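You operate a simulated robot arm through the tools that you are given. There is no shell and no other tool. Be economical: measure what you need, move in short steps, check, and stop when the job is done.

The job below is to be done with a simulated robot arm. You get a single attempt, and the scene is never put back.

Task
Run the green motor and turn the load up till TRIP lights.
Fine: then switch off, turn the load knob to 0 and reset.

The check looks at the end state, three seconds after you hand in, the way a careful person would. Anything else that was tipped, shoved, dropped, spilled or broken makes it a failure.

Robot
A 7-joint arm with a fingered hand on a trunk, on a base that drives. Base frame: it is fixed to the floor where the robot stands at the start and does not move with it; the origin is under the middle of the robot, x ahead of it, y to its left, z up; the surface under the hand at the start is at about z = 892. Units: mm, rad, N and s.
With the tool pointing down near the work surface it reaches from about 360 to 860 mm from the robot's upright axis, wherever it stands. Its first joint turns from -2.496 to 2.496 rad. Places, roughly: blue reset button [900, 0, 1000]; load knob [900, 100, 1000]; test stand [1000, 300, 400]; test stand switch [900, 0, 1000]; yellow pulley guard [1100, 400, 900]. Payload 3 kg.
Tool frame: the origin (TCP) lies between the finger pads and is the grasp point; the fingertips stand 26 mm ahead of it; z points along the fingers, y is the line along which they close. The gripper opens to 148 mm. The gripper's body begins 73 mm behind the TCP. The gripper is a hand of 3 fingers: y runs from the thumb to the fingers, the wrist lies at [0, 0, -229] in the tool frame, and closing takes about 1.5 s.
Orientation is that of the tool frame in the base frame, as [roll, pitch, yaw] about the fixed x, y, z axes, in that order (R = Rz(yaw) Ry(pitch) Rx(roll)). With the fingers straight down and closing along the base's y, the tool's x points along the base's -x, its y along +y and its z along -z.

Tools
- The arm moves only by the tool play_rows. Its argument "deltas" is a list of rows, each an object of numbers (a shift or turn left out is 0, a gripper value left out holds the last): "x", "y", "z": the shift along the base's x, y, z in mm; "rx", "ry", "rz": the turn, a rotation vector about the base's x, y, z in rad. In form: [{"x": .., "y": .., "z": .., "rx": .., "ry": .., "rz": ..}, ...]. A call has 1 to 10 rows; each row shifts and turns the commanded pose from where the row before left it. "jaw" is the closure, from 0 (fully open) to 1 (shut), set as the call begins (left out, the last holds). A row lasts 0.2 s, in which the tool goes at most 50 mm and 0.15 rad; a call with a longer step from one row to the next is refused whole, and so is a gripper value outside its range. Where a pose cannot be reached the arm comes as near as it can. A force on the tool above 80 N (or 10 N above the force at the start of the call, whichever is more), or a blocked arm, ends the call early, and 0.2 s more pass. The fingers move at their own pace (about 153 mm/s each) and stop on an object; they squeeze with about 24 N. The grip force told is the motor's: it shows also when the fingers shut on nothing. Time passes only in rows, and 0.2 s behind the last, so rows that do not move let the fingers close. The reply holds the time, the measured pose of the TCP, the force on the tool along the base axes, the opening and the grip force, in the units named above and with some noise, with the torque about the TCP (base axes, N m) and any sound that the robot's microphone picked up.
- Cameras (640 x 400 px; columns grow to the right, rows downward): "scene" is now at [156.3, 10, 1871.1]; the picture's right is [0.01, -1.00, -0.00], its down [-0.79, -0.01, -0.62] and it looks along [0.62, 0.01, -0.79] (base axes); focal length 248 px, centre (320, 200). "wrist" rides on the gripper at [68, -39, -90] in the tool frame; the picture's right is [0.50, 0.87, 0.00], its down [-0.66, 0.38, -0.65] and it looks along [-0.57, 0.33, 0.76] (tool axes); focal length 222 px, centre (320, 200). There is no depth. A picture from a camera that has moved, and an enlarged one, comes with that camera's place and axes in the base frame and with its lens. The place of the scene camera against the robot may be out by one fixed shift of up to 25 mm in any direction.
- grab_frame(camera): a new picture of that camera. The clock stands still meanwhile.
- raise_lower(by): slides the trunk up (or, below 0, down) by that many mm; the arm and the scene camera ride with it, the base frame stays. It gives what a move gives, with no picture.
- drive_base(legs): drives the robot by 1 to 6 legs, each [ahead, left, turn to the left] in mm, mm and rad, along the robot's own axes; the way and the turn of a leg run together, so that a leg with both is an arc; at most 1500 mm and 3.142 rad a leg. The arm and the cameras ride along, it lands a little off, and it stops where it bumps. It gives what a move gives.
- move_fingers(finger1, finger2, thumb_bend): sets how far each is bent, from 0 (flat) to 1 (curled in); at 0.3 the hand is open as for a grip, at 0.7 the pads meet at the TCP. One left out holds its place. A second passes; each finger stops where it meets its share of the squeeze, and holds until it gets a number again. A gripper value or a shape takes the hand back. It gives what a move gives, with no picture; readings hold the bend of each and the force on the fingers (four entries, about 0 where the hand has none), thumb and palm.
- preshape(shape): the hand has 3 fingers and takes this shape, open, in about a second: jaw (thumb against the fingers, like two jaws); tri (thumb and two fingers); tip (a fingertip pinch); poke (one finger out to press); point (the index stretched); flat (the hand flat); cup (the hand cupped); fist (a fist). The gripper value then closes the fingers along that shape, each until it touches; the sizes above hold for jaw. It gives what a move gives, with no picture.
- head_to(pan, tilt): turns the head with the scene camera to pan (to the left, within 1.501 rad either way) and tilt (down, from -0.506 to 1.204), counted from straight ahead of the robot. It gives what a move gives.
- inspect(camera, box): a new picture of the part [left, top, right, bottom] of that camera's present view, enlarged. The clock stands still meanwhile.
- close_job(): hands the job in; it is judged then, once.

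Work in short steps. Places have to be worked out from the pictures, the camera data and where the tool is seen: move nearer, look again, correct. Check each grasp and each placing, and mend what went wrong. You have 120 turns and 98 pictures in all, those below and enlarged ones among them. Open the gripper and draw the arm clear of the work before you hand the job in, unless the task says otherwise; then end with one line.

The tools are called after ">>>" by a JSON object that holds its "name" and its "arguments". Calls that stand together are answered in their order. play_rows: Moves the arm, as the interface text tells. Its arguments: {"type":"object","properties":{"deltas":{"type":"array","items":{"type":"object","properties":{"x":{"type":"number"},"y":{"type":"number"},"z":{"type":"number"},"rx":{"type":"number"},"ry":{"type":"number"},"rz":{"type":"number"}}}},"jaw":{"type":"number"}},"required":["deltas"]} The other tools are called the same way: raise_lower (by) slides the trunk up or down; preshape (shape) gives the hand a shape; move_fingers (finger1, finger2, thumb_bend) moves the fingers one by one; drive_base (legs) drives the base; head_to (pan, tilt) turns the head that bears the scene camera; grab_frame (camera) takes a picture; inspect (camera, box) takes an enlarged picture of a part of a camera's view; close_job () hands the job in.

At the start:

```text
t: 0.0
position: [891.0, -159.3, 1154.1]
orientation: [-3.141, 0.0, 3.141]
contact_force: [0.2, -0.8, -0.4]
torque: [-0.02, -0.01, -0.03]
opening: 147.9
grasp_force: 0.2
shape: jaw
bend: [0.3, 0.3, 0.3]
finger forces: [0.1, 0.0, 0.1, 0.0, 0.0, 0.0]
trunk travel left (down, up): [-825.0, 65.0]
robot x, y, heading: [-1.9, -1.5, 0.003]
head pan, tilt: [0.014, 0.908]
```

scene: 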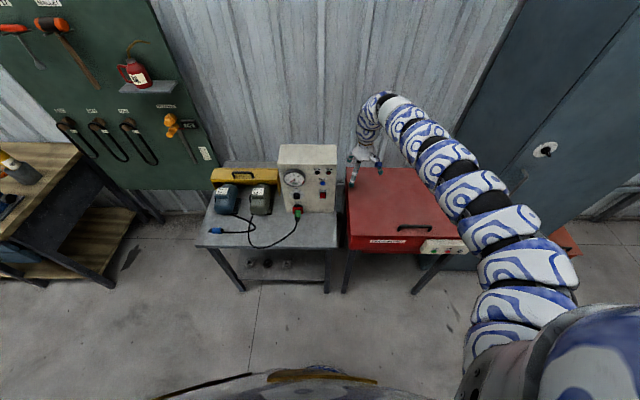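
wrist: 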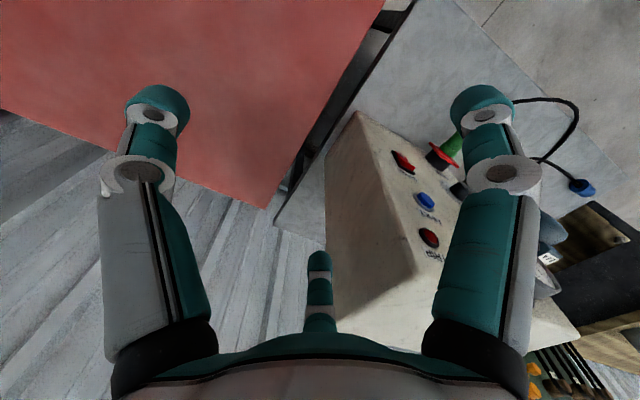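

I start by looking closer at the test stand to make out the controls.

>>> {"name": "inspect", "arguments": {"camera": "scene", "box": [200, 130, 350, 224]}}

>>> {"name": "inspect", "arguments": {"camera": "scene", "box": [270, 140, 350, 220]}}

```text
4.26 times, centred on (275, 177) of scene
camera zoom: at [156.3, 10.0, 1871.1], right [0.01, -1.0, 0.0], down [-0.79, -0.01, -0.62], along [0.62, 0.01, -0.79], focal length 1054 px, centre (512, 298)
```

zoom: 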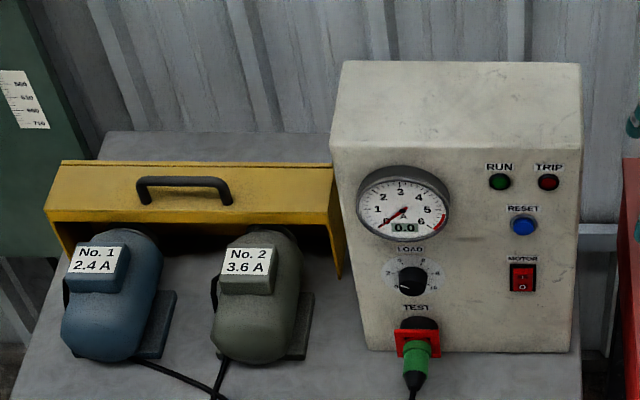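

```text
5.00 times, centred on (310, 180) of scene
camera zoom: at [156.3, 10.0, 1871.1], right [0.01, -1.0, 0.0], down [-0.79, -0.01, -0.62], along [0.62, 0.01, -0.79], focal length 1239 px, centre (370, 300)
```

zoom: 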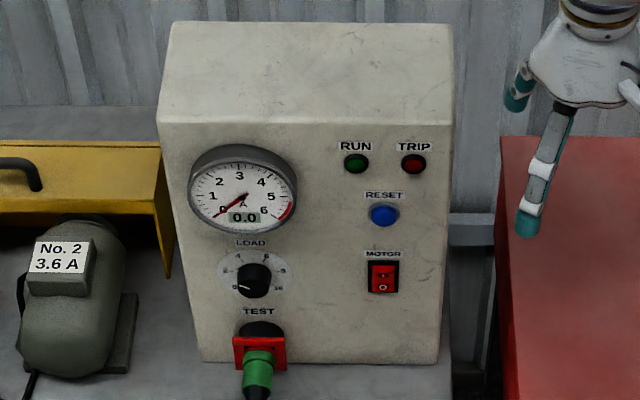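

The plug in TEST is green and a blue plug lies loose. I check which motor each cable goes to.

>>> {"name": "inspect", "arguments": {"camera": "scene", "box": [195, 175, 315, 255]}}

>>> {"name": "head_to", "arguments": {"pan": 0.25, "tilt": 0.75}}

```text
5.00 times, centred on (255, 215) of scene
camera zoom: at [156.3, 10.0, 1871.1], right [0.01, -1.0, 0.0], down [-0.79, -0.01, -0.62], along [0.62, 0.01, -0.79], focal length 1239 px, centre (645, 125)
```

zoom: 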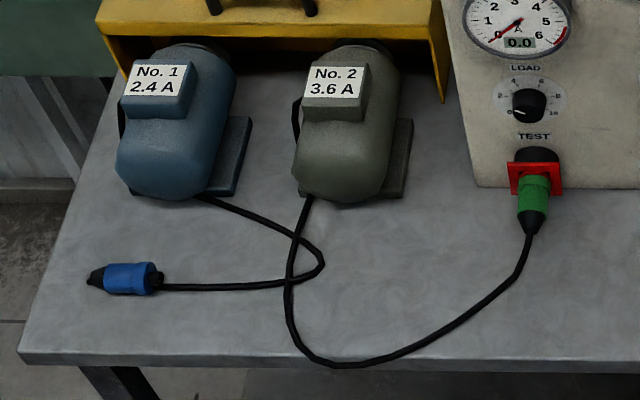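

```text
t: 0.8
position: [889.5, -158.7, 1155.0]
orientation: [-3.141, 0.0, 3.141]
contact_force: [1.1, 0.4, 0.1]
torque: [0.0, -0.01, 0.0]
opening: 148.0
grasp_force: 0.1
shape: jaw
bend: [0.3, 0.3, 0.3]
finger forces: [0.0, 0.0, 0.0, 0.0, 0.0, 0.0]
trunk travel left (down, up): [-825.0, 65.0]
robot x, y, heading: [-1.6, 1.7, 0.003]
head pan, tilt: [0.25, 0.75]
```

The green plug's cable leads to No. 2, the green motor, so it's already connected. Next I look at the stand from the turned head and the wrist to fix positions.

>>> {"name": "grab_frame", "arguments": {"camera": "scene"}}

>>> {"name": "inspect", "arguments": {"camera": "wrist", "box": [320, 100, 640, 300]}}

```text
92 pictures are left
camera scene: at [161.5, 29.4, 1883.5], right [0.25, -0.97, 0.0], down [-0.66, -0.17, -0.73], along [0.71, 0.18, -0.68], focal length 248 px, centre (320, 200)
```

scene: 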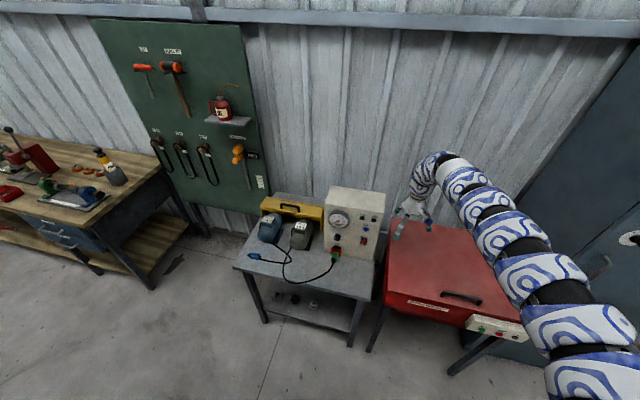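

```text
2.00 times, centred on (480, 200) of wrist
camera zoom: at [822.2, -198.5, 1245.6], right [-0.5, 0.87, 0.0], down [0.66, 0.38, 0.65], along [0.57, 0.33, -0.76], focal length 444 px, centre (0, 200)
```

zoom: 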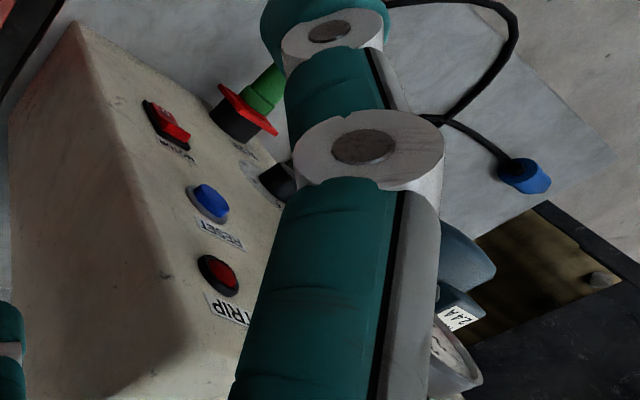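

Triangulating: the panel is roughly vertical at x≈918, with reset ≈(917,10,1032), switch ≈(918,10,940) and knob ≈(905,133,950). I'll draw back and turn the hand to point at the panel.

>>> {"name": "play_rows", "arguments": {"deltas": [{"x": -45}, {"x": -45}, {"x": -45, "y": 15, "ry": -0.1}, {"x": -20, "y": 20, "ry": -0.15}, {"y": 20, "ry": -0.15}, {"y": 20, "ry": -0.15}, {"y": 20, "ry": -0.15}, {"ry": -0.15}, {"ry": -0.15}, {"ry": -0.15}]}}

>>> {"name": "play_rows", "arguments": {"deltas": [{"z": -20, "ry": -0.15}, {"z": -20, "ry": -0.15}, {"z": -20, "ry": -0.12}, {"z": -20}]}}

>>> {"name": "grab_frame", "arguments": {"camera": "wrist"}}

>>> {"name": "grab_frame", "arguments": {"camera": "scene"}}

```text
t: 2.2
position: [901.6, -95.4, 1073.8]
orientation: [3.134, 0.549, 3.087]
contact_force: [7.0, -25.5, -4.9]
torque: [1.39, 0.52, -1.12]
opening: 148.1
grasp_force: 0.1
shape: jaw
bend: [0.3, 0.36, 0.3]
finger forces: [0.0, 26.4, 0.1, 0.0, 0.1, 0.0]
out of reach, approached as far as the arm can: row 2, 3, 4, 5, 6, 7
trunk travel left (down, up): [-825.0, 65.0]
robot x, y, heading: [-2.2, -5.1, -0.006]
head pan, tilt: [0.25, 0.75]
stopped in row 7: the force on the tool passed its limit at 99 N (the readings are from after the stop); the commanded pose is now the measured one
```

```text
t: 3.2
position: [905.3, -96.9, 1003.9]
orientation: [3.113, 0.893, 3.036]
contact_force: [-4.7, -13.3, -2.6]
torque: [0.82, -0.21, -0.04]
opening: 148.0
grasp_force: 0.0
shape: jaw
bend: [0.3, 0.34, 0.3]
finger forces: [0.0, 15.1, 0.0, 0.1, 0.1, 0.1]
out of reach, approached as far as the arm can: row 1, 2
trunk travel left (down, up): [-825.0, 65.0]
robot x, y, heading: [0.7, -2.3, -0.004]
head pan, tilt: [0.25, 0.75]
```

```text
90 pictures are left
camera wrist: at [789.5, -128.3, 1007.9], right [-0.24, 0.9, -0.37], down [-0.07, 0.37, 0.93], along [0.97, 0.25, -0.03], focal length 222 px, centre (320, 200)
```

wrist: 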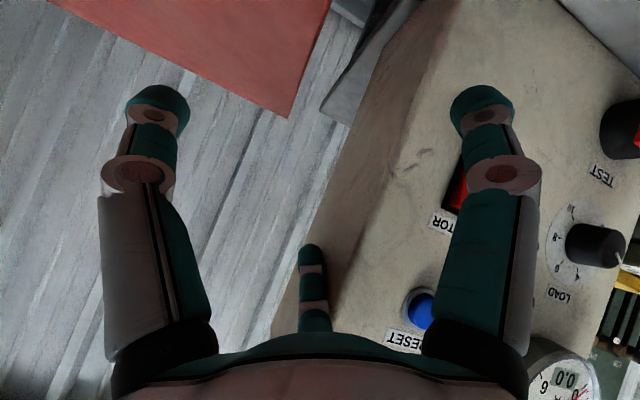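

```text
89 pictures are left
camera scene: at [161.7, 28.0, 1883.5], right [0.24, -0.97, 0.0], down [-0.66, -0.16, -0.73], along [0.71, 0.18, -0.68], focal length 248 px, centre (320, 200)
```

scene: 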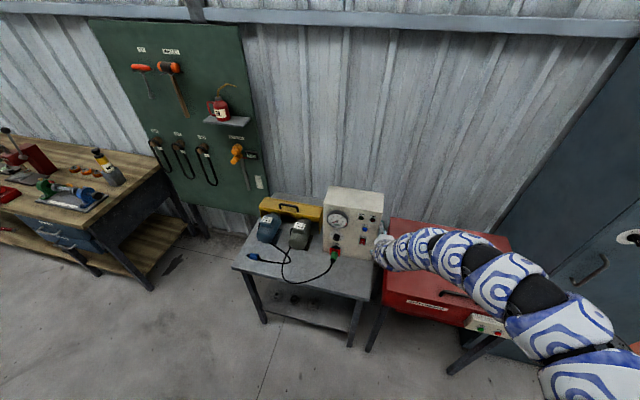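

The arm couldn't fold back and a finger is resting on the side of the box. I'll move away to the right, then drive the base back for room.

>>> {"name": "play_rows", "arguments": {"deltas": [{"y": -20}, {"y": -30}, {"y": -30}]}}

>>> {"name": "drive_base", "arguments": {"legs": [[-300, 0, 0]]}}

>>> {"name": "grab_frame", "arguments": {"camera": "scene"}}

```text
t: 4.0
position: [905.8, -170.6, 1005.0]
orientation: [3.13, 0.9, 3.081]
contact_force: [-0.3, -0.8, -0.6]
torque: [0.01, 0.02, 0.02]
opening: 147.8
grasp_force: 0.0
shape: jaw
bend: [0.3, 0.3, 0.3]
finger forces: [0.0, 0.0, 0.0, 0.0, 0.1, 0.0]
trunk travel left (down, up): [-825.0, 65.0]
robot x, y, heading: [-1.1, -2.9, -0.002]
head pan, tilt: [0.25, 0.75]
```

```text
t: 5.5
position: [777.0, -170.8, 1003.4]
orientation: [3.132, 0.895, 3.081]
contact_force: [1.2, 0.0, -1.0]
torque: [-0.01, -0.03, -0.04]
opening: 148.0
grasp_force: 0.0
shape: jaw
bend: [0.3, 0.3, 0.3]
finger forces: [0.0, 0.0, 0.0, 0.0, 0.1, 0.0]
trunk travel left (down, up): [-825.0, 65.0]
robot x, y, heading: [-131.5, -0.9, -0.007]
head pan, tilt: [0.25, 0.75]
stopped in leg 1: the robot was blocked; the commanded pose is now the measured one
```

```text
88 pictures are left
camera scene: at [35.1, 27.7, 1883.2], right [0.24, -0.97, 0.0], down [-0.66, -0.16, -0.73], along [0.71, 0.18, -0.68], focal length 248 px, centre (320, 200)
```

scene: 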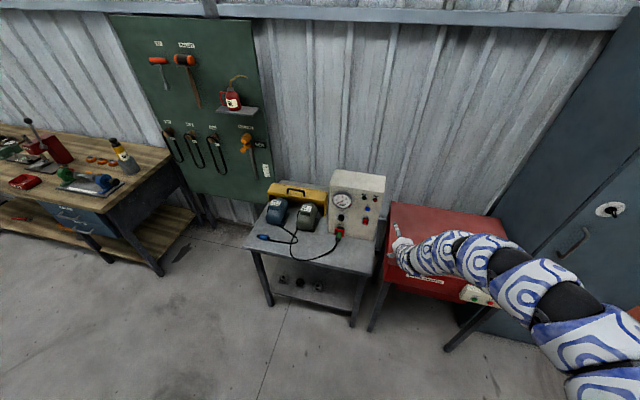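

Backed 130 mm until something behind stopped it. I'll ease forward slightly, check the surroundings, and continue levelling the hand.

>>> {"name": "drive_base", "arguments": {"legs": [[15, 0, 0]]}}

>>> {"name": "play_rows", "arguments": {"deltas": [{"ry": -0.13}, {"ry": -0.13}, {"ry": -0.13}, {"ry": -0.13}, {"ry": -0.13}]}}

>>> {"name": "grab_frame", "arguments": {"camera": "wrist"}}

```text
t: 6.2
position: [792.1, -171.0, 1002.6]
orientation: [3.131, 0.895, 3.081]
contact_force: [0.1, -0.1, 0.1]
torque: [0.01, -0.02, 0.03]
opening: 148.0
grasp_force: 0.0
shape: jaw
bend: [0.3, 0.3, 0.3]
finger forces: [0.1, 0.0, 0.1, 0.1, 0.1, 0.1]
trunk travel left (down, up): [-825.0, 65.0]
robot x, y, heading: [-120.4, -0.2, -0.009]
head pan, tilt: [0.25, 0.75]
```

```text
t: 7.4
position: [787.9, -148.7, 1033.7]
orientation: [2.103, 1.528, 2.063]
contact_force: [1.0, 0.3, 0.0]
torque: [0.02, 0.0, 0.0]
opening: 147.7
grasp_force: 0.0
shape: jaw
bend: [0.3, 0.3, 0.3]
finger forces: [0.0, 0.0, 0.0, 0.0, 0.1, 0.1]
out of reach, approached as far as the arm can: row 5
trunk travel left (down, up): [-825.0, 65.0]
robot x, y, heading: [-117.0, -1.5, -0.001]
head pan, tilt: [0.25, 0.75]
```

```text
87 pictures are left
camera wrist: at [694.8, -182.7, 967.8], right [0.03, 0.88, -0.47], down [-0.62, 0.38, 0.68], along [0.78, 0.27, 0.56], focal length 222 px, centre (320, 200)
```

wrist: 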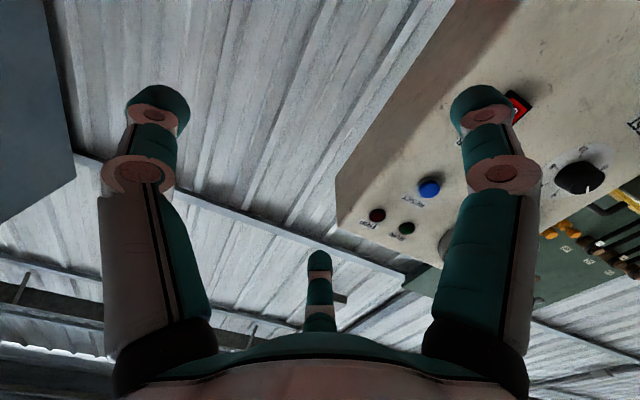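

The hand is nearly level but at the limit. Lowering the trunk should give the arm an easier posture; I first raise the hand to compensate.

>>> {"name": "play_rows", "arguments": {"deltas": [{"z": 40}, {"z": 40}, {"z": 40}, {"z": 40}]}}

>>> {"name": "raise_lower", "arguments": {"by": -150}}

>>> {"name": "play_rows", "arguments": {"deltas": [{"z": 40}, {"z": 40}, {"z": 40}, {"z": 40}]}}

>>> {"name": "raise_lower", "arguments": {"by": -150}}

>>> {"name": "grab_frame", "arguments": {"camera": "scene"}}

```text
t: 8.4
position: [844.5, -145.7, 1143.8]
orientation: [2.096, 1.529, 2.059]
contact_force: [0.2, -0.5, 0.1]
torque: [0.0, 0.0, 0.02]
opening: 147.8
grasp_force: 0.2
shape: jaw
bend: [0.3, 0.3, 0.3]
finger forces: [0.0, 0.1, 0.0, 0.0, 0.0, 0.0]
out of reach, approached as far as the arm can: row 2, 3, 4
trunk travel left (down, up): [-825.0, 65.0]
robot x, y, heading: [-117.8, 2.2, -0.007]
head pan, tilt: [0.25, 0.75]
```

```text
t: 10.2
position: [843.1, -144.5, 993.4]
orientation: [2.103, 1.529, 2.063]
contact_force: [0.2, -0.2, 0.5]
torque: [-0.01, -0.01, 0.04]
opening: 148.0
grasp_force: 0.0
shape: jaw
bend: [0.3, 0.3, 0.3]
finger forces: [0.0, 0.0, 0.0, 0.0, 0.0, 0.0]
trunk travel left (down, up): [-675.0, 215.0]
robot x, y, heading: [-116.4, 2.3, -0.003]
head pan, tilt: [0.25, 0.75]
```

```text
t: 11.2
position: [915.1, -139.4, 1110.3]
orientation: [2.128, 1.527, 2.092]
contact_force: [0.1, -0.3, -0.7]
torque: [-0.01, -0.01, 0.01]
opening: 148.3
grasp_force: 0.1
shape: jaw
bend: [0.3, 0.3, 0.3]
finger forces: [0.0, 0.0, 0.0, 0.0, 0.0, 0.0]
out of reach, approached as far as the arm can: row 1, 2, 3, 4
trunk travel left (down, up): [-675.0, 215.0]
robot x, y, heading: [-114.8, -2.5, -0.003]
head pan, tilt: [0.25, 0.75]
```

```text
t: 12.8
position: [919.1, -138.9, 983.3]
orientation: [1.273, 1.537, 1.235]
contact_force: [1.8, 1.1, 36.2]
torque: [-1.32, 3.81, -0.05]
opening: 148.0
grasp_force: 0.0
shape: jaw
bend: [0.3, 0.3, 0.3]
finger forces: [0.0, 0.1, 0.0, 0.0, 0.0, 0.0]
trunk travel left (down, up): [-530.0, 360.0]
robot x, y, heading: [-118.1, 0.0, -0.011]
head pan, tilt: [0.25, 0.75]
stopped: the force on the tool passed its limit at 90 N (the readings are from after the stop); the commanded pose is now the measured one
```

```text
86 pictures are left
camera scene: at [41.9, 28.7, 1589.3], right [0.24, -0.97, 0.0], down [-0.66, -0.16, -0.73], along [0.71, 0.18, -0.68], focal length 248 px, centre (320, 200)
```

scene: 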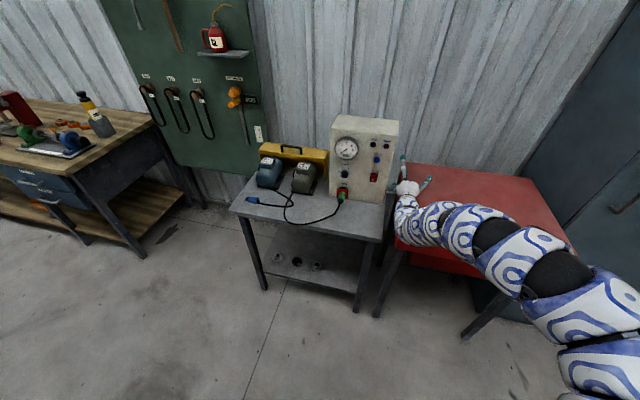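

Something under the hand touches the red cabinet; I raise the trunk to free it and look at the arm's own posture.

>>> {"name": "raise_lower", "arguments": {"by": 60}}

>>> {"name": "head_to", "arguments": {"pan": -0.9, "tilt": 0.9}}

>>> {"name": "grab_frame", "arguments": {"camera": "scene"}}

```text
t: 13.8
position: [920.1, -139.9, 1036.6]
orientation: [1.62, 1.537, 1.583]
contact_force: [0.4, 0.0, -0.9]
torque: [0.01, -0.01, -0.01]
opening: 148.2
grasp_force: 0.2
shape: jaw
bend: [0.3, 0.3, 0.3]
finger forces: [0.0, 0.0, 0.1, 0.1, 0.0, 0.0]
trunk travel left (down, up): [-590.0, 300.0]
robot x, y, heading: [-117.3, 0.9, -0.01]
head pan, tilt: [0.25, 0.75]
```

```text
t: 15.1
position: [918.4, -140.9, 1036.7]
orientation: [1.596, 1.538, 1.557]
contact_force: [0.4, 0.0, -0.3]
torque: [-0.02, 0.03, 0.0]
opening: 148.1
grasp_force: 0.1
shape: jaw
bend: [0.3, 0.3, 0.3]
finger forces: [0.0, 0.0, 0.1, 0.1, 0.0, 0.0]
trunk travel left (down, up): [-590.0, 300.0]
robot x, y, heading: [-114.6, -0.7, -0.008]
head pan, tilt: [-0.901, 0.901]
```

```text
85 pictures are left
camera scene: at [12.1, -51.5, 1636.8], right [-0.79, -0.62, 0.0], down [-0.48, 0.62, -0.62], along [0.38, -0.49, -0.78], focal length 248 px, centre (320, 200)
```

scene: 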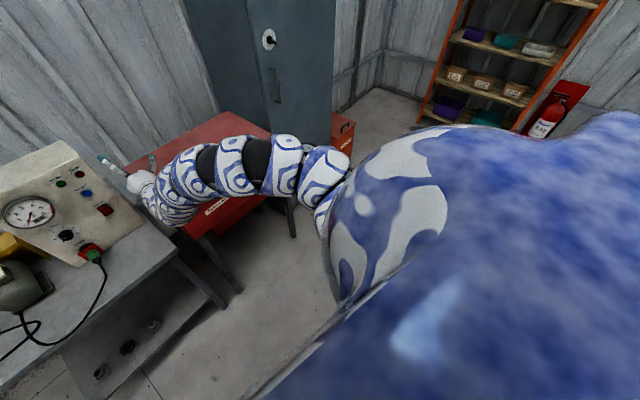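

The arm hangs to the right with the elbow out. I test retracting the level hand here.

>>> {"name": "play_rows", "arguments": {"deltas": [{"x": -30}, {"x": -30}, {"x": -30}, {"x": -30}]}}

```text
t: 16.1
position: [890.7, -130.2, 985.1]
orientation: [1.561, 1.538, 1.524]
contact_force: [0.1, -0.9, 1.0]
torque: [0.02, 0.02, 0.01]
opening: 148.1
grasp_force: 0.0
shape: jaw
bend: [0.3, 0.3, 0.3]
finger forces: [0.1, 0.0, 0.0, 0.0, 0.0, 0.0]
out of reach, approached as far as the arm can: row 1, 2, 3, 4
trunk travel left (down, up): [-590.0, 300.0]
robot x, y, heading: [-120.2, 2.1, -0.007]
head pan, tilt: [-0.901, 0.901]
```

The blocked direction looks like a wrist limit. I raise the trunk for clearance and test whether rolling the hand about its axis frees it.

>>> {"name": "raise_lower", "arguments": {"by": 80}}

>>> {"name": "play_rows", "arguments": {"deltas": [{"rx": 0.15}, {"rx": 0.15}, {"rx": 0.15}, {"rx": 0.15}, {"rx": 0.15}, {"rx": 0.15}]}}

>>> {"name": "play_rows", "arguments": {"deltas": [{"x": -30}, {"x": -30}, {"x": -30}]}}

```text
t: 17.3
position: [890.7, -130.6, 1065.7]
orientation: [1.575, 1.538, 1.539]
contact_force: [0.4, 0.6, -0.7]
torque: [-0.01, -0.01, 0.0]
opening: 148.0
grasp_force: 0.0
shape: jaw
bend: [0.3, 0.3, 0.3]
finger forces: [0.0, 0.0, 0.0, 0.0, 0.0, 0.0]
trunk travel left (down, up): [-670.0, 220.0]
robot x, y, heading: [-116.3, -0.5, -0.01]
head pan, tilt: [-0.901, 0.901]
```

```text
t: 18.7
position: [894.9, -130.5, 1063.7]
orientation: [1.609, 0.635, 1.567]
contact_force: [0.3, -9.8, -3.3]
torque: [-0.35, 0.08, -0.15]
opening: 146.9
grasp_force: 0.2
shape: jaw
bend: [0.39, 0.3, 0.3]
finger forces: [10.4, 0.1, 0.0, 0.0, 0.1, 0.0]
out of reach, approached as far as the arm can: row 5
trunk travel left (down, up): [-670.0, 220.0]
robot x, y, heading: [-114.9, -0.9, -0.005]
head pan, tilt: [-0.901, 0.901]
```

```text
t: 19.5
position: [867.0, -120.1, 1022.1]
orientation: [1.606, 0.638, 1.571]
contact_force: [0.2, 0.2, 0.2]
torque: [-0.01, 0.01, 0.01]
opening: 147.9
grasp_force: 0.0
shape: jaw
bend: [0.3, 0.3, 0.3]
finger forces: [0.1, 0.1, 0.0, 0.1, 0.0, 0.0]
out of reach, approached as far as the arm can: row 1, 2, 3
trunk travel left (down, up): [-670.0, 220.0]
robot x, y, heading: [-118.4, 0.7, -0.007]
head pan, tilt: [-0.901, 0.901]
```

The limit is the same in any roll, but a higher trunk lets the hand come back further (at the top it reached x≈788). I move clear of the box, raise the trunk, and then go down in front.

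>>> {"name": "play_rows", "arguments": {"deltas": [{"y": -30}, {"y": -30, "rx": -0.15}, {"rx": -0.15}, {"rx": -0.15}, {"rx": -0.15}, {"rx": -0.15}, {"rx": -0.15}]}}

>>> {"name": "raise_lower", "arguments": {"by": 215}}

>>> {"name": "play_rows", "arguments": {"deltas": [{"x": -15, "z": -40}, {"x": -15, "z": -40}, {"x": -15, "z": -40}, {"x": -15, "z": -40}, {"x": -15, "z": -40}]}}

>>> {"name": "head_to", "arguments": {"pan": 0.1, "tilt": 0.8}}

>>> {"name": "preshape", "arguments": {"shape": "poke"}}

>>> {"name": "grab_frame", "arguments": {"camera": "scene"}}

>>> {"name": "grab_frame", "arguments": {"camera": "wrist"}}

```text
t: 21.1
position: [869.1, -181.3, 1022.6]
orientation: [1.579, 1.54, 1.542]
contact_force: [-0.1, 0.0, -0.5]
torque: [-0.01, 0.03, -0.02]
opening: 147.5
grasp_force: 0.0
shape: jaw
bend: [0.3, 0.3, 0.3]
finger forces: [0.0, 0.0, 0.0, 0.0, 0.1, 0.1]
trunk travel left (down, up): [-670.0, 220.0]
robot x, y, heading: [-117.7, -1.4, -0.007]
head pan, tilt: [-0.901, 0.901]
```

```text
t: 23.4
position: [867.9, -182.4, 1236.5]
orientation: [1.578, 1.539, 1.542]
contact_force: [0.1, 0.6, -0.6]
torque: [0.0, -0.03, 0.02]
opening: 148.2
grasp_force: 0.0
shape: jaw
bend: [0.3, 0.3, 0.3]
finger forces: [0.1, 0.0, 0.0, 0.0, 0.0, 0.0]
trunk travel left (down, up): [-885.0, 5.0]
robot x, y, heading: [-114.3, -0.9, -0.009]
head pan, tilt: [-0.901, 0.901]
```

```text
t: 24.6
position: [804.1, -156.9, 1107.1]
orientation: [1.616, 1.539, 1.575]
contact_force: [-0.8, 0.0, 0.7]
torque: [0.02, 0.03, 0.0]
opening: 148.1
grasp_force: 0.0
shape: jaw
bend: [0.3, 0.3, 0.3]
finger forces: [0.1, 0.0, 0.1, 0.1, 0.0, 0.1]
out of reach, approached as far as the arm can: row 3, 4, 5
trunk travel left (down, up): [-885.0, 5.0]
robot x, y, heading: [-118.3, -2.8, -0.009]
head pan, tilt: [-0.901, 0.901]
```

```text
t: 25.9
position: [803.9, -157.8, 1108.0]
orientation: [1.634, 1.536, 1.592]
contact_force: [-0.7, 0.2, 0.2]
torque: [-0.02, 0.03, -0.04]
opening: 147.9
grasp_force: 0.1
shape: jaw
bend: [0.3, 0.3, 0.3]
finger forces: [0.0, 0.0, 0.0, 0.1, 0.0, 0.0]
trunk travel left (down, up): [-885.0, 5.0]
robot x, y, heading: [-118.0, 0.6, -0.009]
head pan, tilt: [0.099, 0.799]
```

```text
t: 26.8
position: [805.1, -156.8, 1108.4]
orientation: [1.635, 1.536, 1.592]
contact_force: [0.1, -0.1, 0.0]
torque: [0.02, 0.01, -0.01]
opening: 0.0
grasp_force: 0.1
shape: poke
bend: [1.0, 1.0, 0.4]
finger forces: [0.0, 0.0, 0.1, 0.0, 0.0, 0.0]
trunk travel left (down, up): [-885.0, 5.0]
robot x, y, heading: [-110.9, -5.4, -0.01]
head pan, tilt: [0.099, 0.799]
```

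```text
84 pictures are left
camera scene: at [45.9, 15.4, 1939.7], right [0.09, -1.0, 0.0], down [-0.71, -0.07, -0.7], along [0.69, 0.06, -0.72], focal length 248 px, centre (320, 200)
```

scene: 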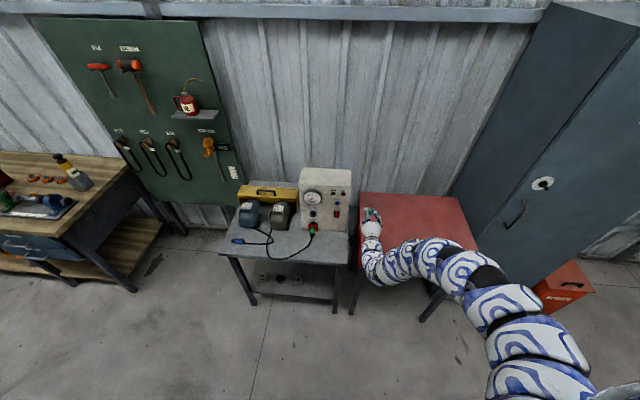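

```text
83 pictures are left
camera wrist: at [712.0, -191.4, 1039.6], right [0.04, 0.88, -0.47], down [-0.64, 0.38, 0.67], along [0.77, 0.28, 0.58], focal length 222 px, centre (320, 200)
```

wrist: 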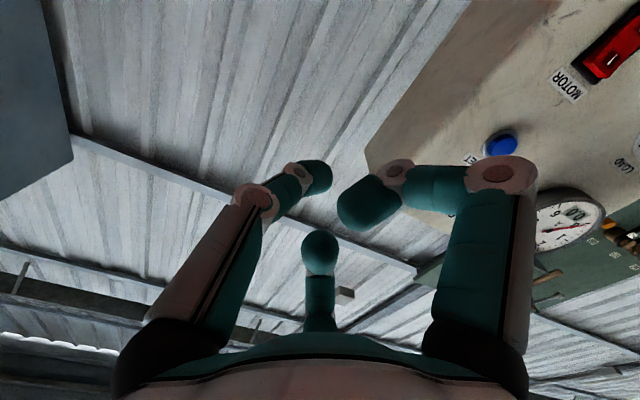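

"Poke" leaves it unclear which digit is out, so I try "point" and compare.

>>> {"name": "preshape", "arguments": {"shape": "point"}}

>>> {"name": "grab_frame", "arguments": {"camera": "wrist"}}

>>> {"name": "inspect", "arguments": {"camera": "scene", "box": [290, 160, 410, 235]}}

```text
t: 27.6
position: [804.5, -157.2, 1106.7]
orientation: [1.637, 1.538, 1.596]
contact_force: [0.0, 0.1, -1.1]
torque: [0.01, 0.01, 0.04]
opening: 142.1
grasp_force: 0.1
shape: point
bend: [0.7, 1.0, 0.86]
finger forces: [0.1, 0.0, 0.0, 0.0, 0.0, 0.1]
trunk travel left (down, up): [-885.0, 5.0]
robot x, y, heading: [-111.3, -0.7, -0.006]
head pan, tilt: [0.099, 0.799]
```

```text
82 pictures are left
camera wrist: at [712.0, -191.4, 1039.6], right [0.04, 0.88, -0.47], down [-0.64, 0.38, 0.67], along [0.77, 0.28, 0.58], focal length 222 px, centre (320, 200)
```

wrist: 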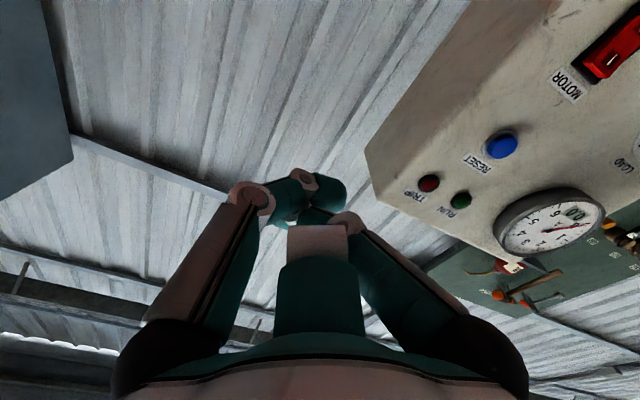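

```text
5.33 times, centred on (350, 198) of scene
camera zoom: at [45.9, 15.4, 1939.7], right [0.09, -1.0, 0.0], down [-0.71, -0.07, -0.7], along [0.69, 0.06, -0.72], focal length 1321 px, centre (160, 213)
```

zoom: 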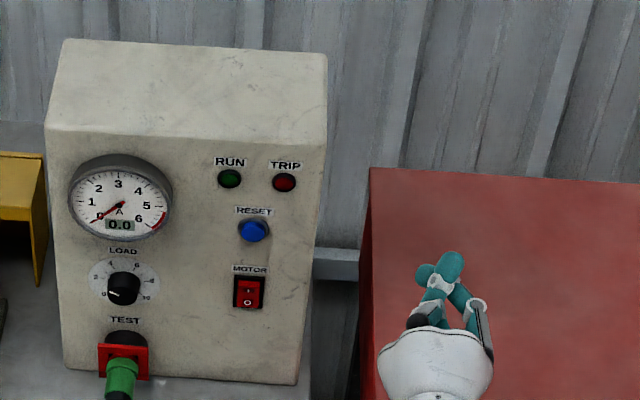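

In "poke" the thumb tip lies on the tool axis, so I'll use that. By wrist-only triangulation, reset ≈(910,-4,1046) and switch ≈(909,-9,967). I move in front of the switch, staying back, and look.

>>> {"name": "preshape", "arguments": {"shape": "poke"}}

>>> {"name": "play_rows", "arguments": {"deltas": [{"z": -25, "y": 25}, {"z": -25, "y": 25}, {"z": -25, "y": 25}, {"z": -25, "y": 25}, {"z": -15, "y": 25}, {"y": 20}]}}

>>> {"name": "grab_frame", "arguments": {"camera": "wrist"}}

>>> {"name": "inspect", "arguments": {"camera": "scene", "box": [290, 160, 410, 235]}}

```text
t: 28.6
position: [804.7, -156.2, 1108.6]
orientation: [1.637, 1.537, 1.595]
contact_force: [0.2, 1.2, 0.6]
torque: [-0.01, 0.01, 0.0]
opening: 0.0
grasp_force: 0.1
shape: poke
bend: [1.0, 1.0, 0.4]
finger forces: [0.0, 0.1, 0.1, 0.0, 0.0, 0.0]
trunk travel left (down, up): [-885.0, 5.0]
robot x, y, heading: [-117.2, -1.6, -0.007]
head pan, tilt: [0.099, 0.799]
```

```text
t: 29.9
position: [801.4, -10.5, 997.0]
orientation: [1.566, 1.535, 1.534]
contact_force: [-0.5, 2.8, -0.7]
torque: [0.03, -0.05, -0.3]
opening: 0.0
grasp_force: 0.0
shape: poke
bend: [1.0, 1.0, 0.4]
finger forces: [0.0, 0.1, 0.0, 0.0, 0.0, 0.0]
out of reach, approached as far as the arm can: row 5
trunk travel left (down, up): [-885.0, 5.0]
robot x, y, heading: [-116.2, 0.9, -0.005]
head pan, tilt: [0.099, 0.799]
```

```text
80 pictures are left
camera wrist: at [709.6, -45.0, 929.3], right [0.03, 0.88, -0.47], down [-0.64, 0.38, 0.67], along [0.77, 0.28, 0.58], focal length 222 px, centre (320, 200)
```

wrist: 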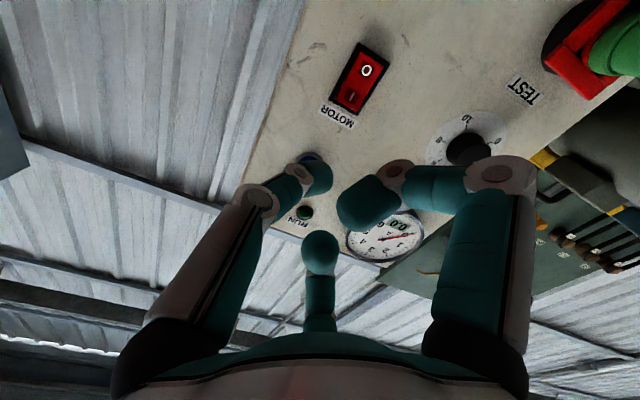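

```text
5.33 times, centred on (350, 198) of scene
camera zoom: at [47.6, 13.4, 1939.6], right [0.09, -1.0, 0.0], down [-0.71, -0.07, -0.7], along [0.69, 0.06, -0.72], focal length 1321 px, centre (160, 213)
```

zoom: 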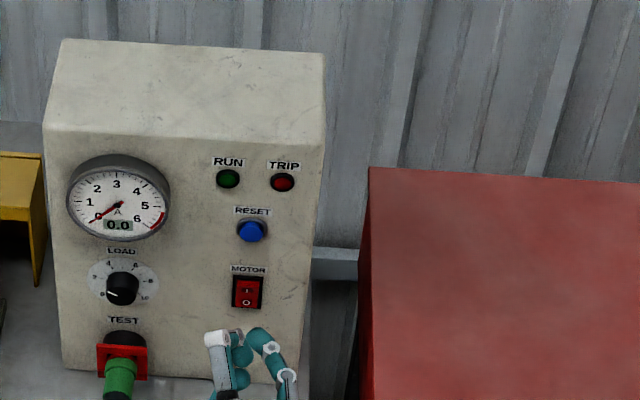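

Switch centre ≈(912,-4,957), the "I" half at z≈968; the thumb tip is about 28 mm ahead of the TCP. I align and approach to x≈860, then look.

>>> {"name": "play_rows", "arguments": {"deltas": [{"y": 4, "z": -15}, {"x": 10, "z": -14}, {"x": 20}, {"x": 20}, {"x": 10}, {}]}}

>>> {"name": "grab_frame", "arguments": {"camera": "wrist"}}

>>> {"name": "inspect", "arguments": {"camera": "scene", "box": [310, 180, 370, 220]}}

```text
t: 31.4
position: [813.5, -1.4, 1011.6]
orientation: [1.574, 1.537, 1.536]
contact_force: [-0.2, 0.1, 0.9]
torque: [0.0, 0.01, -0.03]
opening: 0.0
grasp_force: 0.1
shape: poke
bend: [1.0, 1.0, 0.4]
finger forces: [0.0, 0.0, 0.0, 0.0, 0.0, 0.1]
out of reach, approached as far as the arm can: row 1, 2, 3, 4, 5
trunk travel left (down, up): [-885.0, 5.0]
robot x, y, heading: [-115.1, 0.1, -0.01]
head pan, tilt: [0.099, 0.799]
```

```text
78 pictures are left
camera wrist: at [721.2, -36.4, 943.5], right [0.03, 0.88, -0.47], down [-0.64, 0.38, 0.67], along [0.77, 0.28, 0.58], focal length 222 px, centre (320, 200)
```

wrist: 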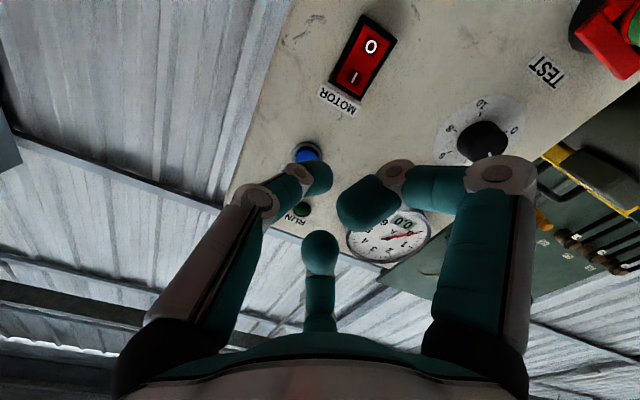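

```text
10.00 times, centred on (340, 200) of scene
camera zoom: at [45.7, 15.7, 1939.7], right [0.09, -1.0, 0.0], down [-0.71, -0.07, -0.7], along [0.69, 0.06, -0.72], focal length 2477 px, centre (120, 200)
```

zoom: 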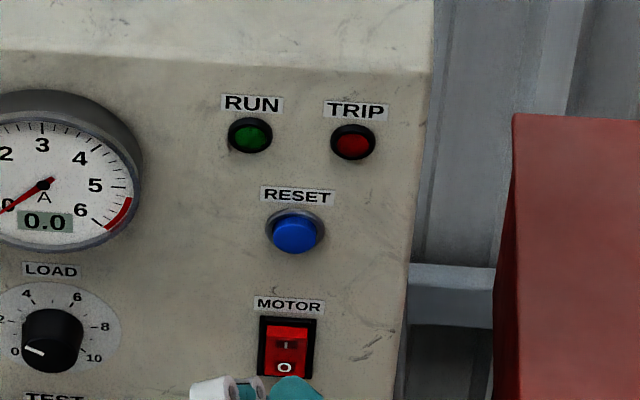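

The arm can't leave a narrow curve with the hand level and straight ahead. I test whether yawing the hand to the left (in line with the forearm) frees it.

>>> {"name": "play_rows", "arguments": {"deltas": [{"rz": 0.15}, {"rz": 0.15}, {"rz": 0.1}, {"x": 10, "z": -20}, {"x": 10, "z": -20}]}}

```text
t: 32.5
position: [812.6, -10.6, 1032.9]
orientation: [1.553, 1.536, 1.814]
contact_force: [0.6, 0.2, 0.2]
torque: [0.01, -0.01, -0.02]
opening: 0.1
grasp_force: 0.0
shape: poke
bend: [1.0, 1.0, 0.4]
finger forces: [0.0, 0.1, 0.0, 0.0, 0.0, 0.1]
out of reach, approached as far as the arm can: row 2, 3, 4, 5
trunk travel left (down, up): [-885.0, 5.0]
robot x, y, heading: [-113.7, 2.1, -0.014]
head pan, tilt: [0.099, 0.799]
```

Not freer. I undo that yaw and test pitching the hand down by 0.4 rad instead.

>>> {"name": "play_rows", "arguments": {"deltas": [{"rz": -0.14}, {"rz": -0.14}, {"ry": 0.14}, {"ry": 0.14}, {"ry": 0.14}, {"z": -20}, {"z": -20}]}}

>>> {"name": "play_rows", "arguments": {"deltas": [{"x": -15}, {"x": -15}, {}]}}

```text
t: 34.1
position: [810.8, -10.7, 993.2]
orientation: [3.082, 1.149, 3.058]
contact_force: [0.2, 0.4, -0.6]
torque: [0.02, 0.04, -0.02]
opening: 0.0
grasp_force: 0.0
shape: poke
bend: [1.0, 1.0, 0.4]
finger forces: [0.1, 0.1, 0.0, 0.0, 0.0, 0.0]
trunk travel left (down, up): [-885.0, 5.0]
robot x, y, heading: [-116.8, -2.2, -0.004]
head pan, tilt: [0.099, 0.799]
```

```text
t: 35.0
position: [781.1, -11.2, 992.4]
orientation: [3.084, 1.15, 3.055]
contact_force: [0.8, 0.2, 0.0]
torque: [0.01, 0.05, -0.02]
opening: 0.0
grasp_force: 0.0
shape: poke
bend: [1.0, 1.0, 0.4]
finger forces: [0.0, 0.0, 0.1, 0.0, 0.1, 0.0]
trunk travel left (down, up): [-885.0, 5.0]
robot x, y, heading: [-113.8, -0.1, -0.004]
head pan, tilt: [0.099, 0.799]
```

Pitched 24° down the arm moves freely. I bring the thumb tip in line with the "I" half of the switch, stopping ~24 mm short.

>>> {"name": "play_rows", "arguments": {"deltas": [{"x": 20, "y": 5, "z": -7}, {"x": 20, "z": -6}, {"x": 20}, {"x": 18}, {}]}}

>>> {"name": "grab_frame", "arguments": {"camera": "wrist"}}

>>> {"name": "inspect", "arguments": {"camera": "scene", "box": [310, 180, 370, 220]}}

```text
t: 36.1
position: [859.5, -6.3, 981.2]
orientation: [3.083, 1.148, 3.056]
contact_force: [0.0, -0.1, 0.4]
torque: [-0.02, -0.03, 0.0]
opening: 0.0
grasp_force: 0.1
shape: poke
bend: [1.0, 1.0, 0.4]
finger forces: [0.0, 0.0, 0.0, 0.0, 0.0, 0.1]
trunk travel left (down, up): [-885.0, 5.0]
robot x, y, heading: [-115.1, 1.9, -0.006]
head pan, tilt: [0.099, 0.799]
```

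```text
76 pictures are left
camera wrist: at [748.6, -42.0, 954.8], right [-0.18, 0.88, -0.44], down [-0.32, 0.37, 0.87], along [0.93, 0.29, 0.22], focal length 222 px, centre (320, 200)
```

wrist: 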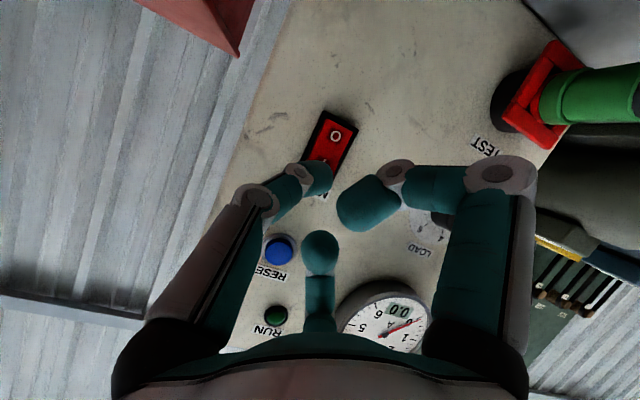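

```text
10.00 times, centred on (340, 200) of scene
camera zoom: at [45.0, 16.6, 1939.8], right [0.09, -1.0, 0.0], down [-0.71, -0.07, -0.7], along [0.69, 0.06, -0.72], focal length 2477 px, centre (120, 200)
```

zoom: 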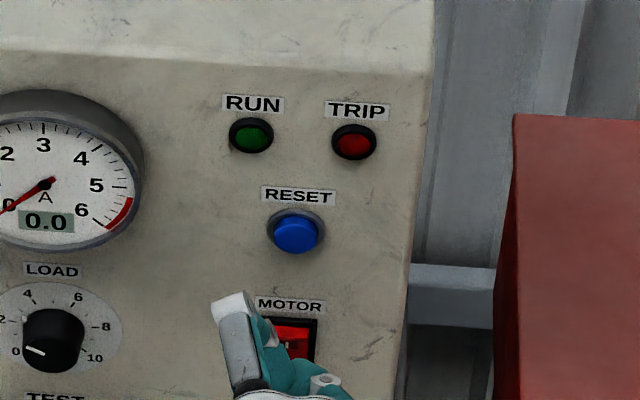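

The upper finger's knuckle sits as far forward as the thumb tip in this tilt and could hit the panel first. I back off and roll the hand -90° so the thumb is on top and the fingers below.

>>> {"name": "play_rows", "arguments": {"deltas": [{"x": -30}, {"x": -30}, {"rx": -0.13, "rz": 0.058}, {"rx": -0.13, "rz": 0.058}, {"rx": -0.13, "rz": 0.058}, {"rx": -0.13, "rz": 0.058}, {"rx": -0.13, "rz": 0.058}, {"rx": -0.13, "rz": 0.058}]}}

>>> {"name": "play_rows", "arguments": {"deltas": [{"rx": -0.13, "rz": 0.058}, {"rx": -0.13, "rz": 0.058}, {"rx": -0.13, "rz": 0.058}, {"rx": -0.13, "rz": 0.058}, {"rx": -0.13, "rz": 0.058}, {}]}}

>>> {"name": "grab_frame", "arguments": {"camera": "wrist"}}

>>> {"name": "inspect", "arguments": {"camera": "scene", "box": [290, 160, 410, 235]}}

```text
t: 38.0
position: [800.0, -7.0, 979.8]
orientation: [-2.1, 0.67, -1.932]
contact_force: [0.7, -0.5, -0.2]
torque: [0.03, 0.0, -0.02]
opening: 0.0
grasp_force: 0.0
shape: poke
bend: [1.0, 1.0, 0.4]
finger forces: [0.0, 0.1, 0.0, 0.1, 0.0, 0.0]
trunk travel left (down, up): [-885.0, 5.0]
robot x, y, heading: [-114.2, 1.1, -0.009]
head pan, tilt: [0.099, 0.799]
```

```text
t: 39.4
position: [800.5, -5.5, 979.7]
orientation: [-1.972, 0.035, -1.587]
contact_force: [0.2, 0.3, 0.3]
torque: [0.01, -0.02, -0.02]
opening: 0.0
grasp_force: 0.0
shape: poke
bend: [1.0, 1.0, 0.4]
finger forces: [0.0, 0.0, 0.1, 0.0, 0.0, 0.1]
trunk travel left (down, up): [-885.0, 5.0]
robot x, y, heading: [-117.4, -2.1, -0.003]
head pan, tilt: [0.099, 0.799]
```

```text
74 pictures are left
camera wrist: at [730.8, -76.3, 1048.7], right [-0.35, -0.47, -0.81], down [-0.74, 0.67, -0.07], along [0.58, 0.58, -0.58], focal length 222 px, centre (320, 200)
```

wrist: 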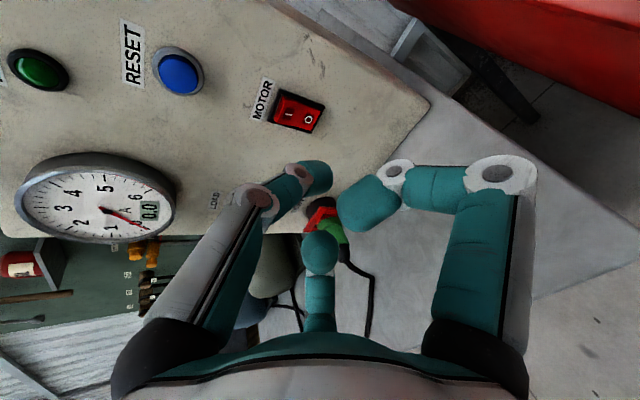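

```text
5.33 times, centred on (350, 198) of scene
camera zoom: at [45.9, 15.4, 1939.7], right [0.09, -1.0, 0.0], down [-0.71, -0.07, -0.7], along [0.69, 0.06, -0.72], focal length 1321 px, centre (160, 213)
```

zoom: 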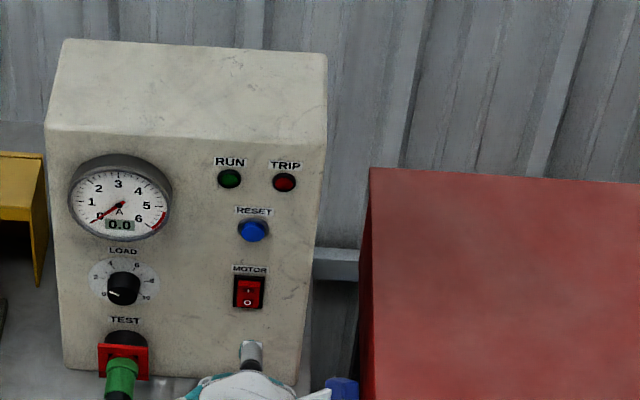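

Clear view now: "I" at about (910,-2,965), reset ≈(910,-5,1044). The tip offset is (24.5,0,-14), so TCP z≈979 is right. I approach to x≈860.

>>> {"name": "play_rows", "arguments": {"deltas": [{"x": 20, "y": 3.5}, {"x": 20}, {"x": 20}, {}]}}

>>> {"name": "grab_frame", "arguments": {"camera": "wrist"}}

>>> {"name": "inspect", "arguments": {"camera": "scene", "box": [310, 180, 370, 220]}}

```text
t: 40.4
position: [859.6, -3.5, 978.5]
orientation: [-1.971, 0.037, -1.587]
contact_force: [0.3, 0.0, -0.6]
torque: [0.03, 0.03, 0.05]
opening: 0.2
grasp_force: 0.0
shape: poke
bend: [1.0, 1.0, 0.4]
finger forces: [0.0, 0.1, 0.0, 0.0, 0.0, 0.0]
trunk travel left (down, up): [-885.0, 5.0]
robot x, y, heading: [-114.3, -0.9, -0.007]
head pan, tilt: [0.099, 0.799]
```

```text
72 pictures are left
camera wrist: at [790.6, -73.6, 1048.9], right [-0.35, -0.46, -0.82], down [-0.74, 0.67, -0.07], along [0.58, 0.58, -0.57], focal length 222 px, centre (320, 200)
```

wrist: 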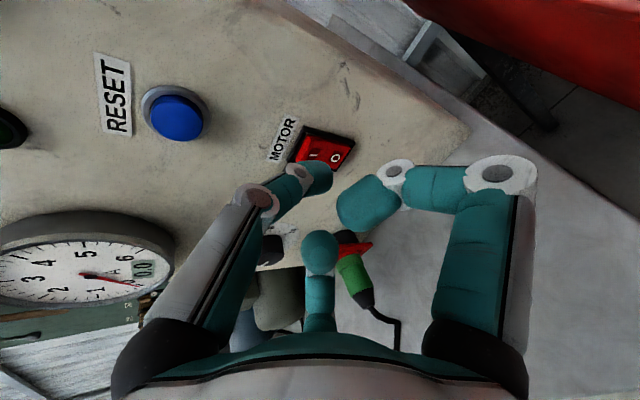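

```text
10.00 times, centred on (340, 200) of scene
camera zoom: at [45.5, 14.2, 1939.7], right [0.09, -1.0, 0.0], down [-0.71, -0.07, -0.7], along [0.69, 0.06, -0.72], focal length 2477 px, centre (120, 200)
```

zoom: 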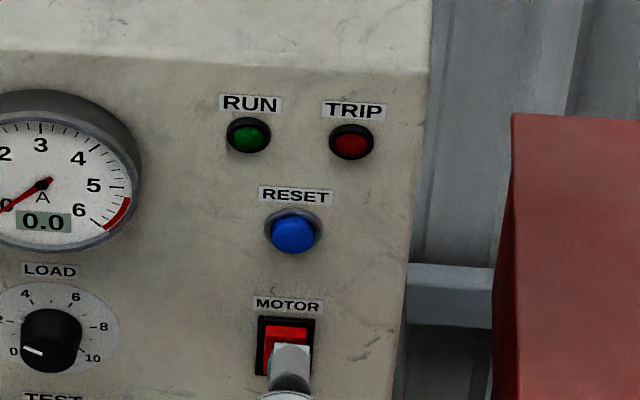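

Alignment looks good. I press in slowly with small steps.

>>> {"name": "play_rows", "arguments": {"deltas": [{"x": 5}, {"x": 5}, {"x": 4}, {"x": 3}, {}]}}

```text
t: 41.5
position: [871.5, -1.3, 981.7]
orientation: [-1.971, 0.038, -1.586]
contact_force: [0.5, 0.3, 0.6]
torque: [-0.01, 0.01, 0.0]
opening: 0.1
grasp_force: 0.0
shape: poke
bend: [1.0, 1.0, 0.4]
finger forces: [0.0, 0.0, 0.1, 0.1, 0.0, 0.0]
out of reach, approached as far as the arm can: row 3
trunk travel left (down, up): [-885.0, 5.0]
robot x, y, heading: [-116.5, -2.4, -0.003]
head pan, tilt: [0.099, 0.799]
```

The arm hit its reach edge. I pull back a little and drive the base forward 40 mm to recentre it.

>>> {"name": "play_rows", "arguments": {"deltas": [{"x": -20}, {"x": -20}, {"x": -15}]}}

>>> {"name": "drive_base", "arguments": {"legs": [[40, 0, 0]]}}

>>> {"name": "play_rows", "arguments": {"deltas": [{}]}}

```text
t: 42.4
position: [817.5, -1.1, 981.5]
orientation: [-1.969, 0.036, -1.585]
contact_force: [1.0, -0.3, 0.4]
torque: [-0.01, 0.02, -0.01]
opening: 0.0
grasp_force: 0.1
shape: poke
bend: [1.0, 1.0, 0.4]
finger forces: [0.0, 0.1, 0.0, 0.1, 0.1, 0.1]
trunk travel left (down, up): [-885.0, 5.0]
robot x, y, heading: [-114.8, 0.9, -0.007]
head pan, tilt: [0.099, 0.799]
```

```text
t: 43.2
position: [859.8, -1.9, 979.5]
orientation: [-1.974, 0.036, -1.586]
contact_force: [-0.4, -1.1, -1.1]
torque: [-0.02, 0.02, 0.0]
opening: 0.2
grasp_force: 0.0
shape: poke
bend: [1.0, 1.0, 0.4]
finger forces: [0.0, 0.0, 0.1, 0.0, 0.0, 0.0]
trunk travel left (down, up): [-885.0, 5.0]
robot x, y, heading: [-74.2, 0.5, -0.003]
head pan, tilt: [0.099, 0.799]
```

```text
t: 43.6
position: [858.0, -2.5, 980.1]
orientation: [-1.972, 0.033, -1.585]
contact_force: [-0.3, -0.7, -0.5]
torque: [0.01, 0.02, -0.01]
opening: 0.2
grasp_force: 0.1
shape: poke
bend: [1.0, 1.0, 0.4]
finger forces: [0.1, 0.0, 0.0, 0.0, 0.0, 0.0]
trunk travel left (down, up): [-885.0, 5.0]
robot x, y, heading: [-76.1, -2.6, -0.01]
head pan, tilt: [0.099, 0.799]
```

Now at (858,-2.5,980), still well aligned. I press in small steps.

>>> {"name": "play_rows", "arguments": {"deltas": [{"x": 6}, {"x": 6}, {"x": 4}, {"x": 3}, {"x": 3}, {}]}}

>>> {"name": "inspect", "arguments": {"camera": "scene", "box": [300, 170, 380, 220]}}

```text
t: 45.0
position: [879.9, -1.1, 980.6]
orientation: [-1.972, 0.034, -1.587]
contact_force: [-1.4, -0.1, -0.4]
torque: [0.01, 0.0, -0.04]
opening: 0.0
grasp_force: 0.1
shape: poke
bend: [1.0, 1.0, 0.4]
finger forces: [0.0, 0.0, 0.0, 0.0, 0.8, 0.0]
trunk travel left (down, up): [-885.0, 5.0]
robot x, y, heading: [-76.9, -2.2, -0.006]
head pan, tilt: [0.099, 0.799]
```

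```text
8.00 times, centred on (340, 195) of scene
camera zoom: at [85.6, 15.2, 1939.7], right [0.09, -1.0, 0.0], down [-0.71, -0.07, -0.7], along [0.69, 0.06, -0.72], focal length 1982 px, centre (160, 240)
```

zoom: 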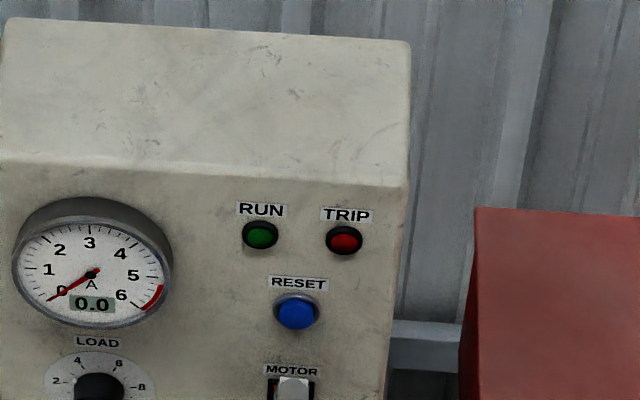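

Thumb force 0.8 N: just touching. I push on gently.

>>> {"name": "play_rows", "arguments": {"deltas": [{"x": 2}, {"x": 2}, {"x": 2}, {}]}}

>>> {"name": "inspect", "arguments": {"camera": "scene", "box": [300, 170, 380, 220]}}

```text
t: 46.0
position: [886.2, -0.0, 981.3]
orientation: [-1.97, 0.036, -1.584]
contact_force: [-15.5, 1.7, 3.1]
torque: [0.03, 0.11, 0.0]
opening: 0.0
grasp_force: 0.1
shape: poke
bend: [1.0, 1.0, 0.91]
finger forces: [0.0, 0.0, 0.0, 0.0, 15.6, 0.0]
trunk travel left (down, up): [-885.0, 5.0]
robot x, y, heading: [-79.0, -1.3, -0.006]
head pan, tilt: [0.099, 0.799]
```

```text
8.00 times, centred on (340, 195) of scene
camera zoom: at [83.3, 15.4, 1939.9], right [0.09, -1.0, 0.0], down [-0.71, -0.07, -0.7], along [0.69, 0.06, -0.72], focal length 1982 px, centre (160, 240)
```

zoom: 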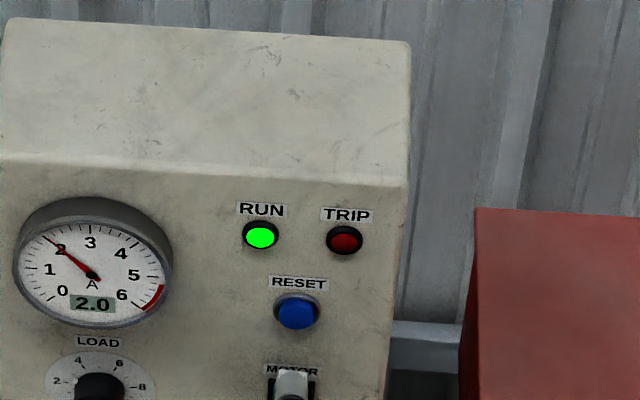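

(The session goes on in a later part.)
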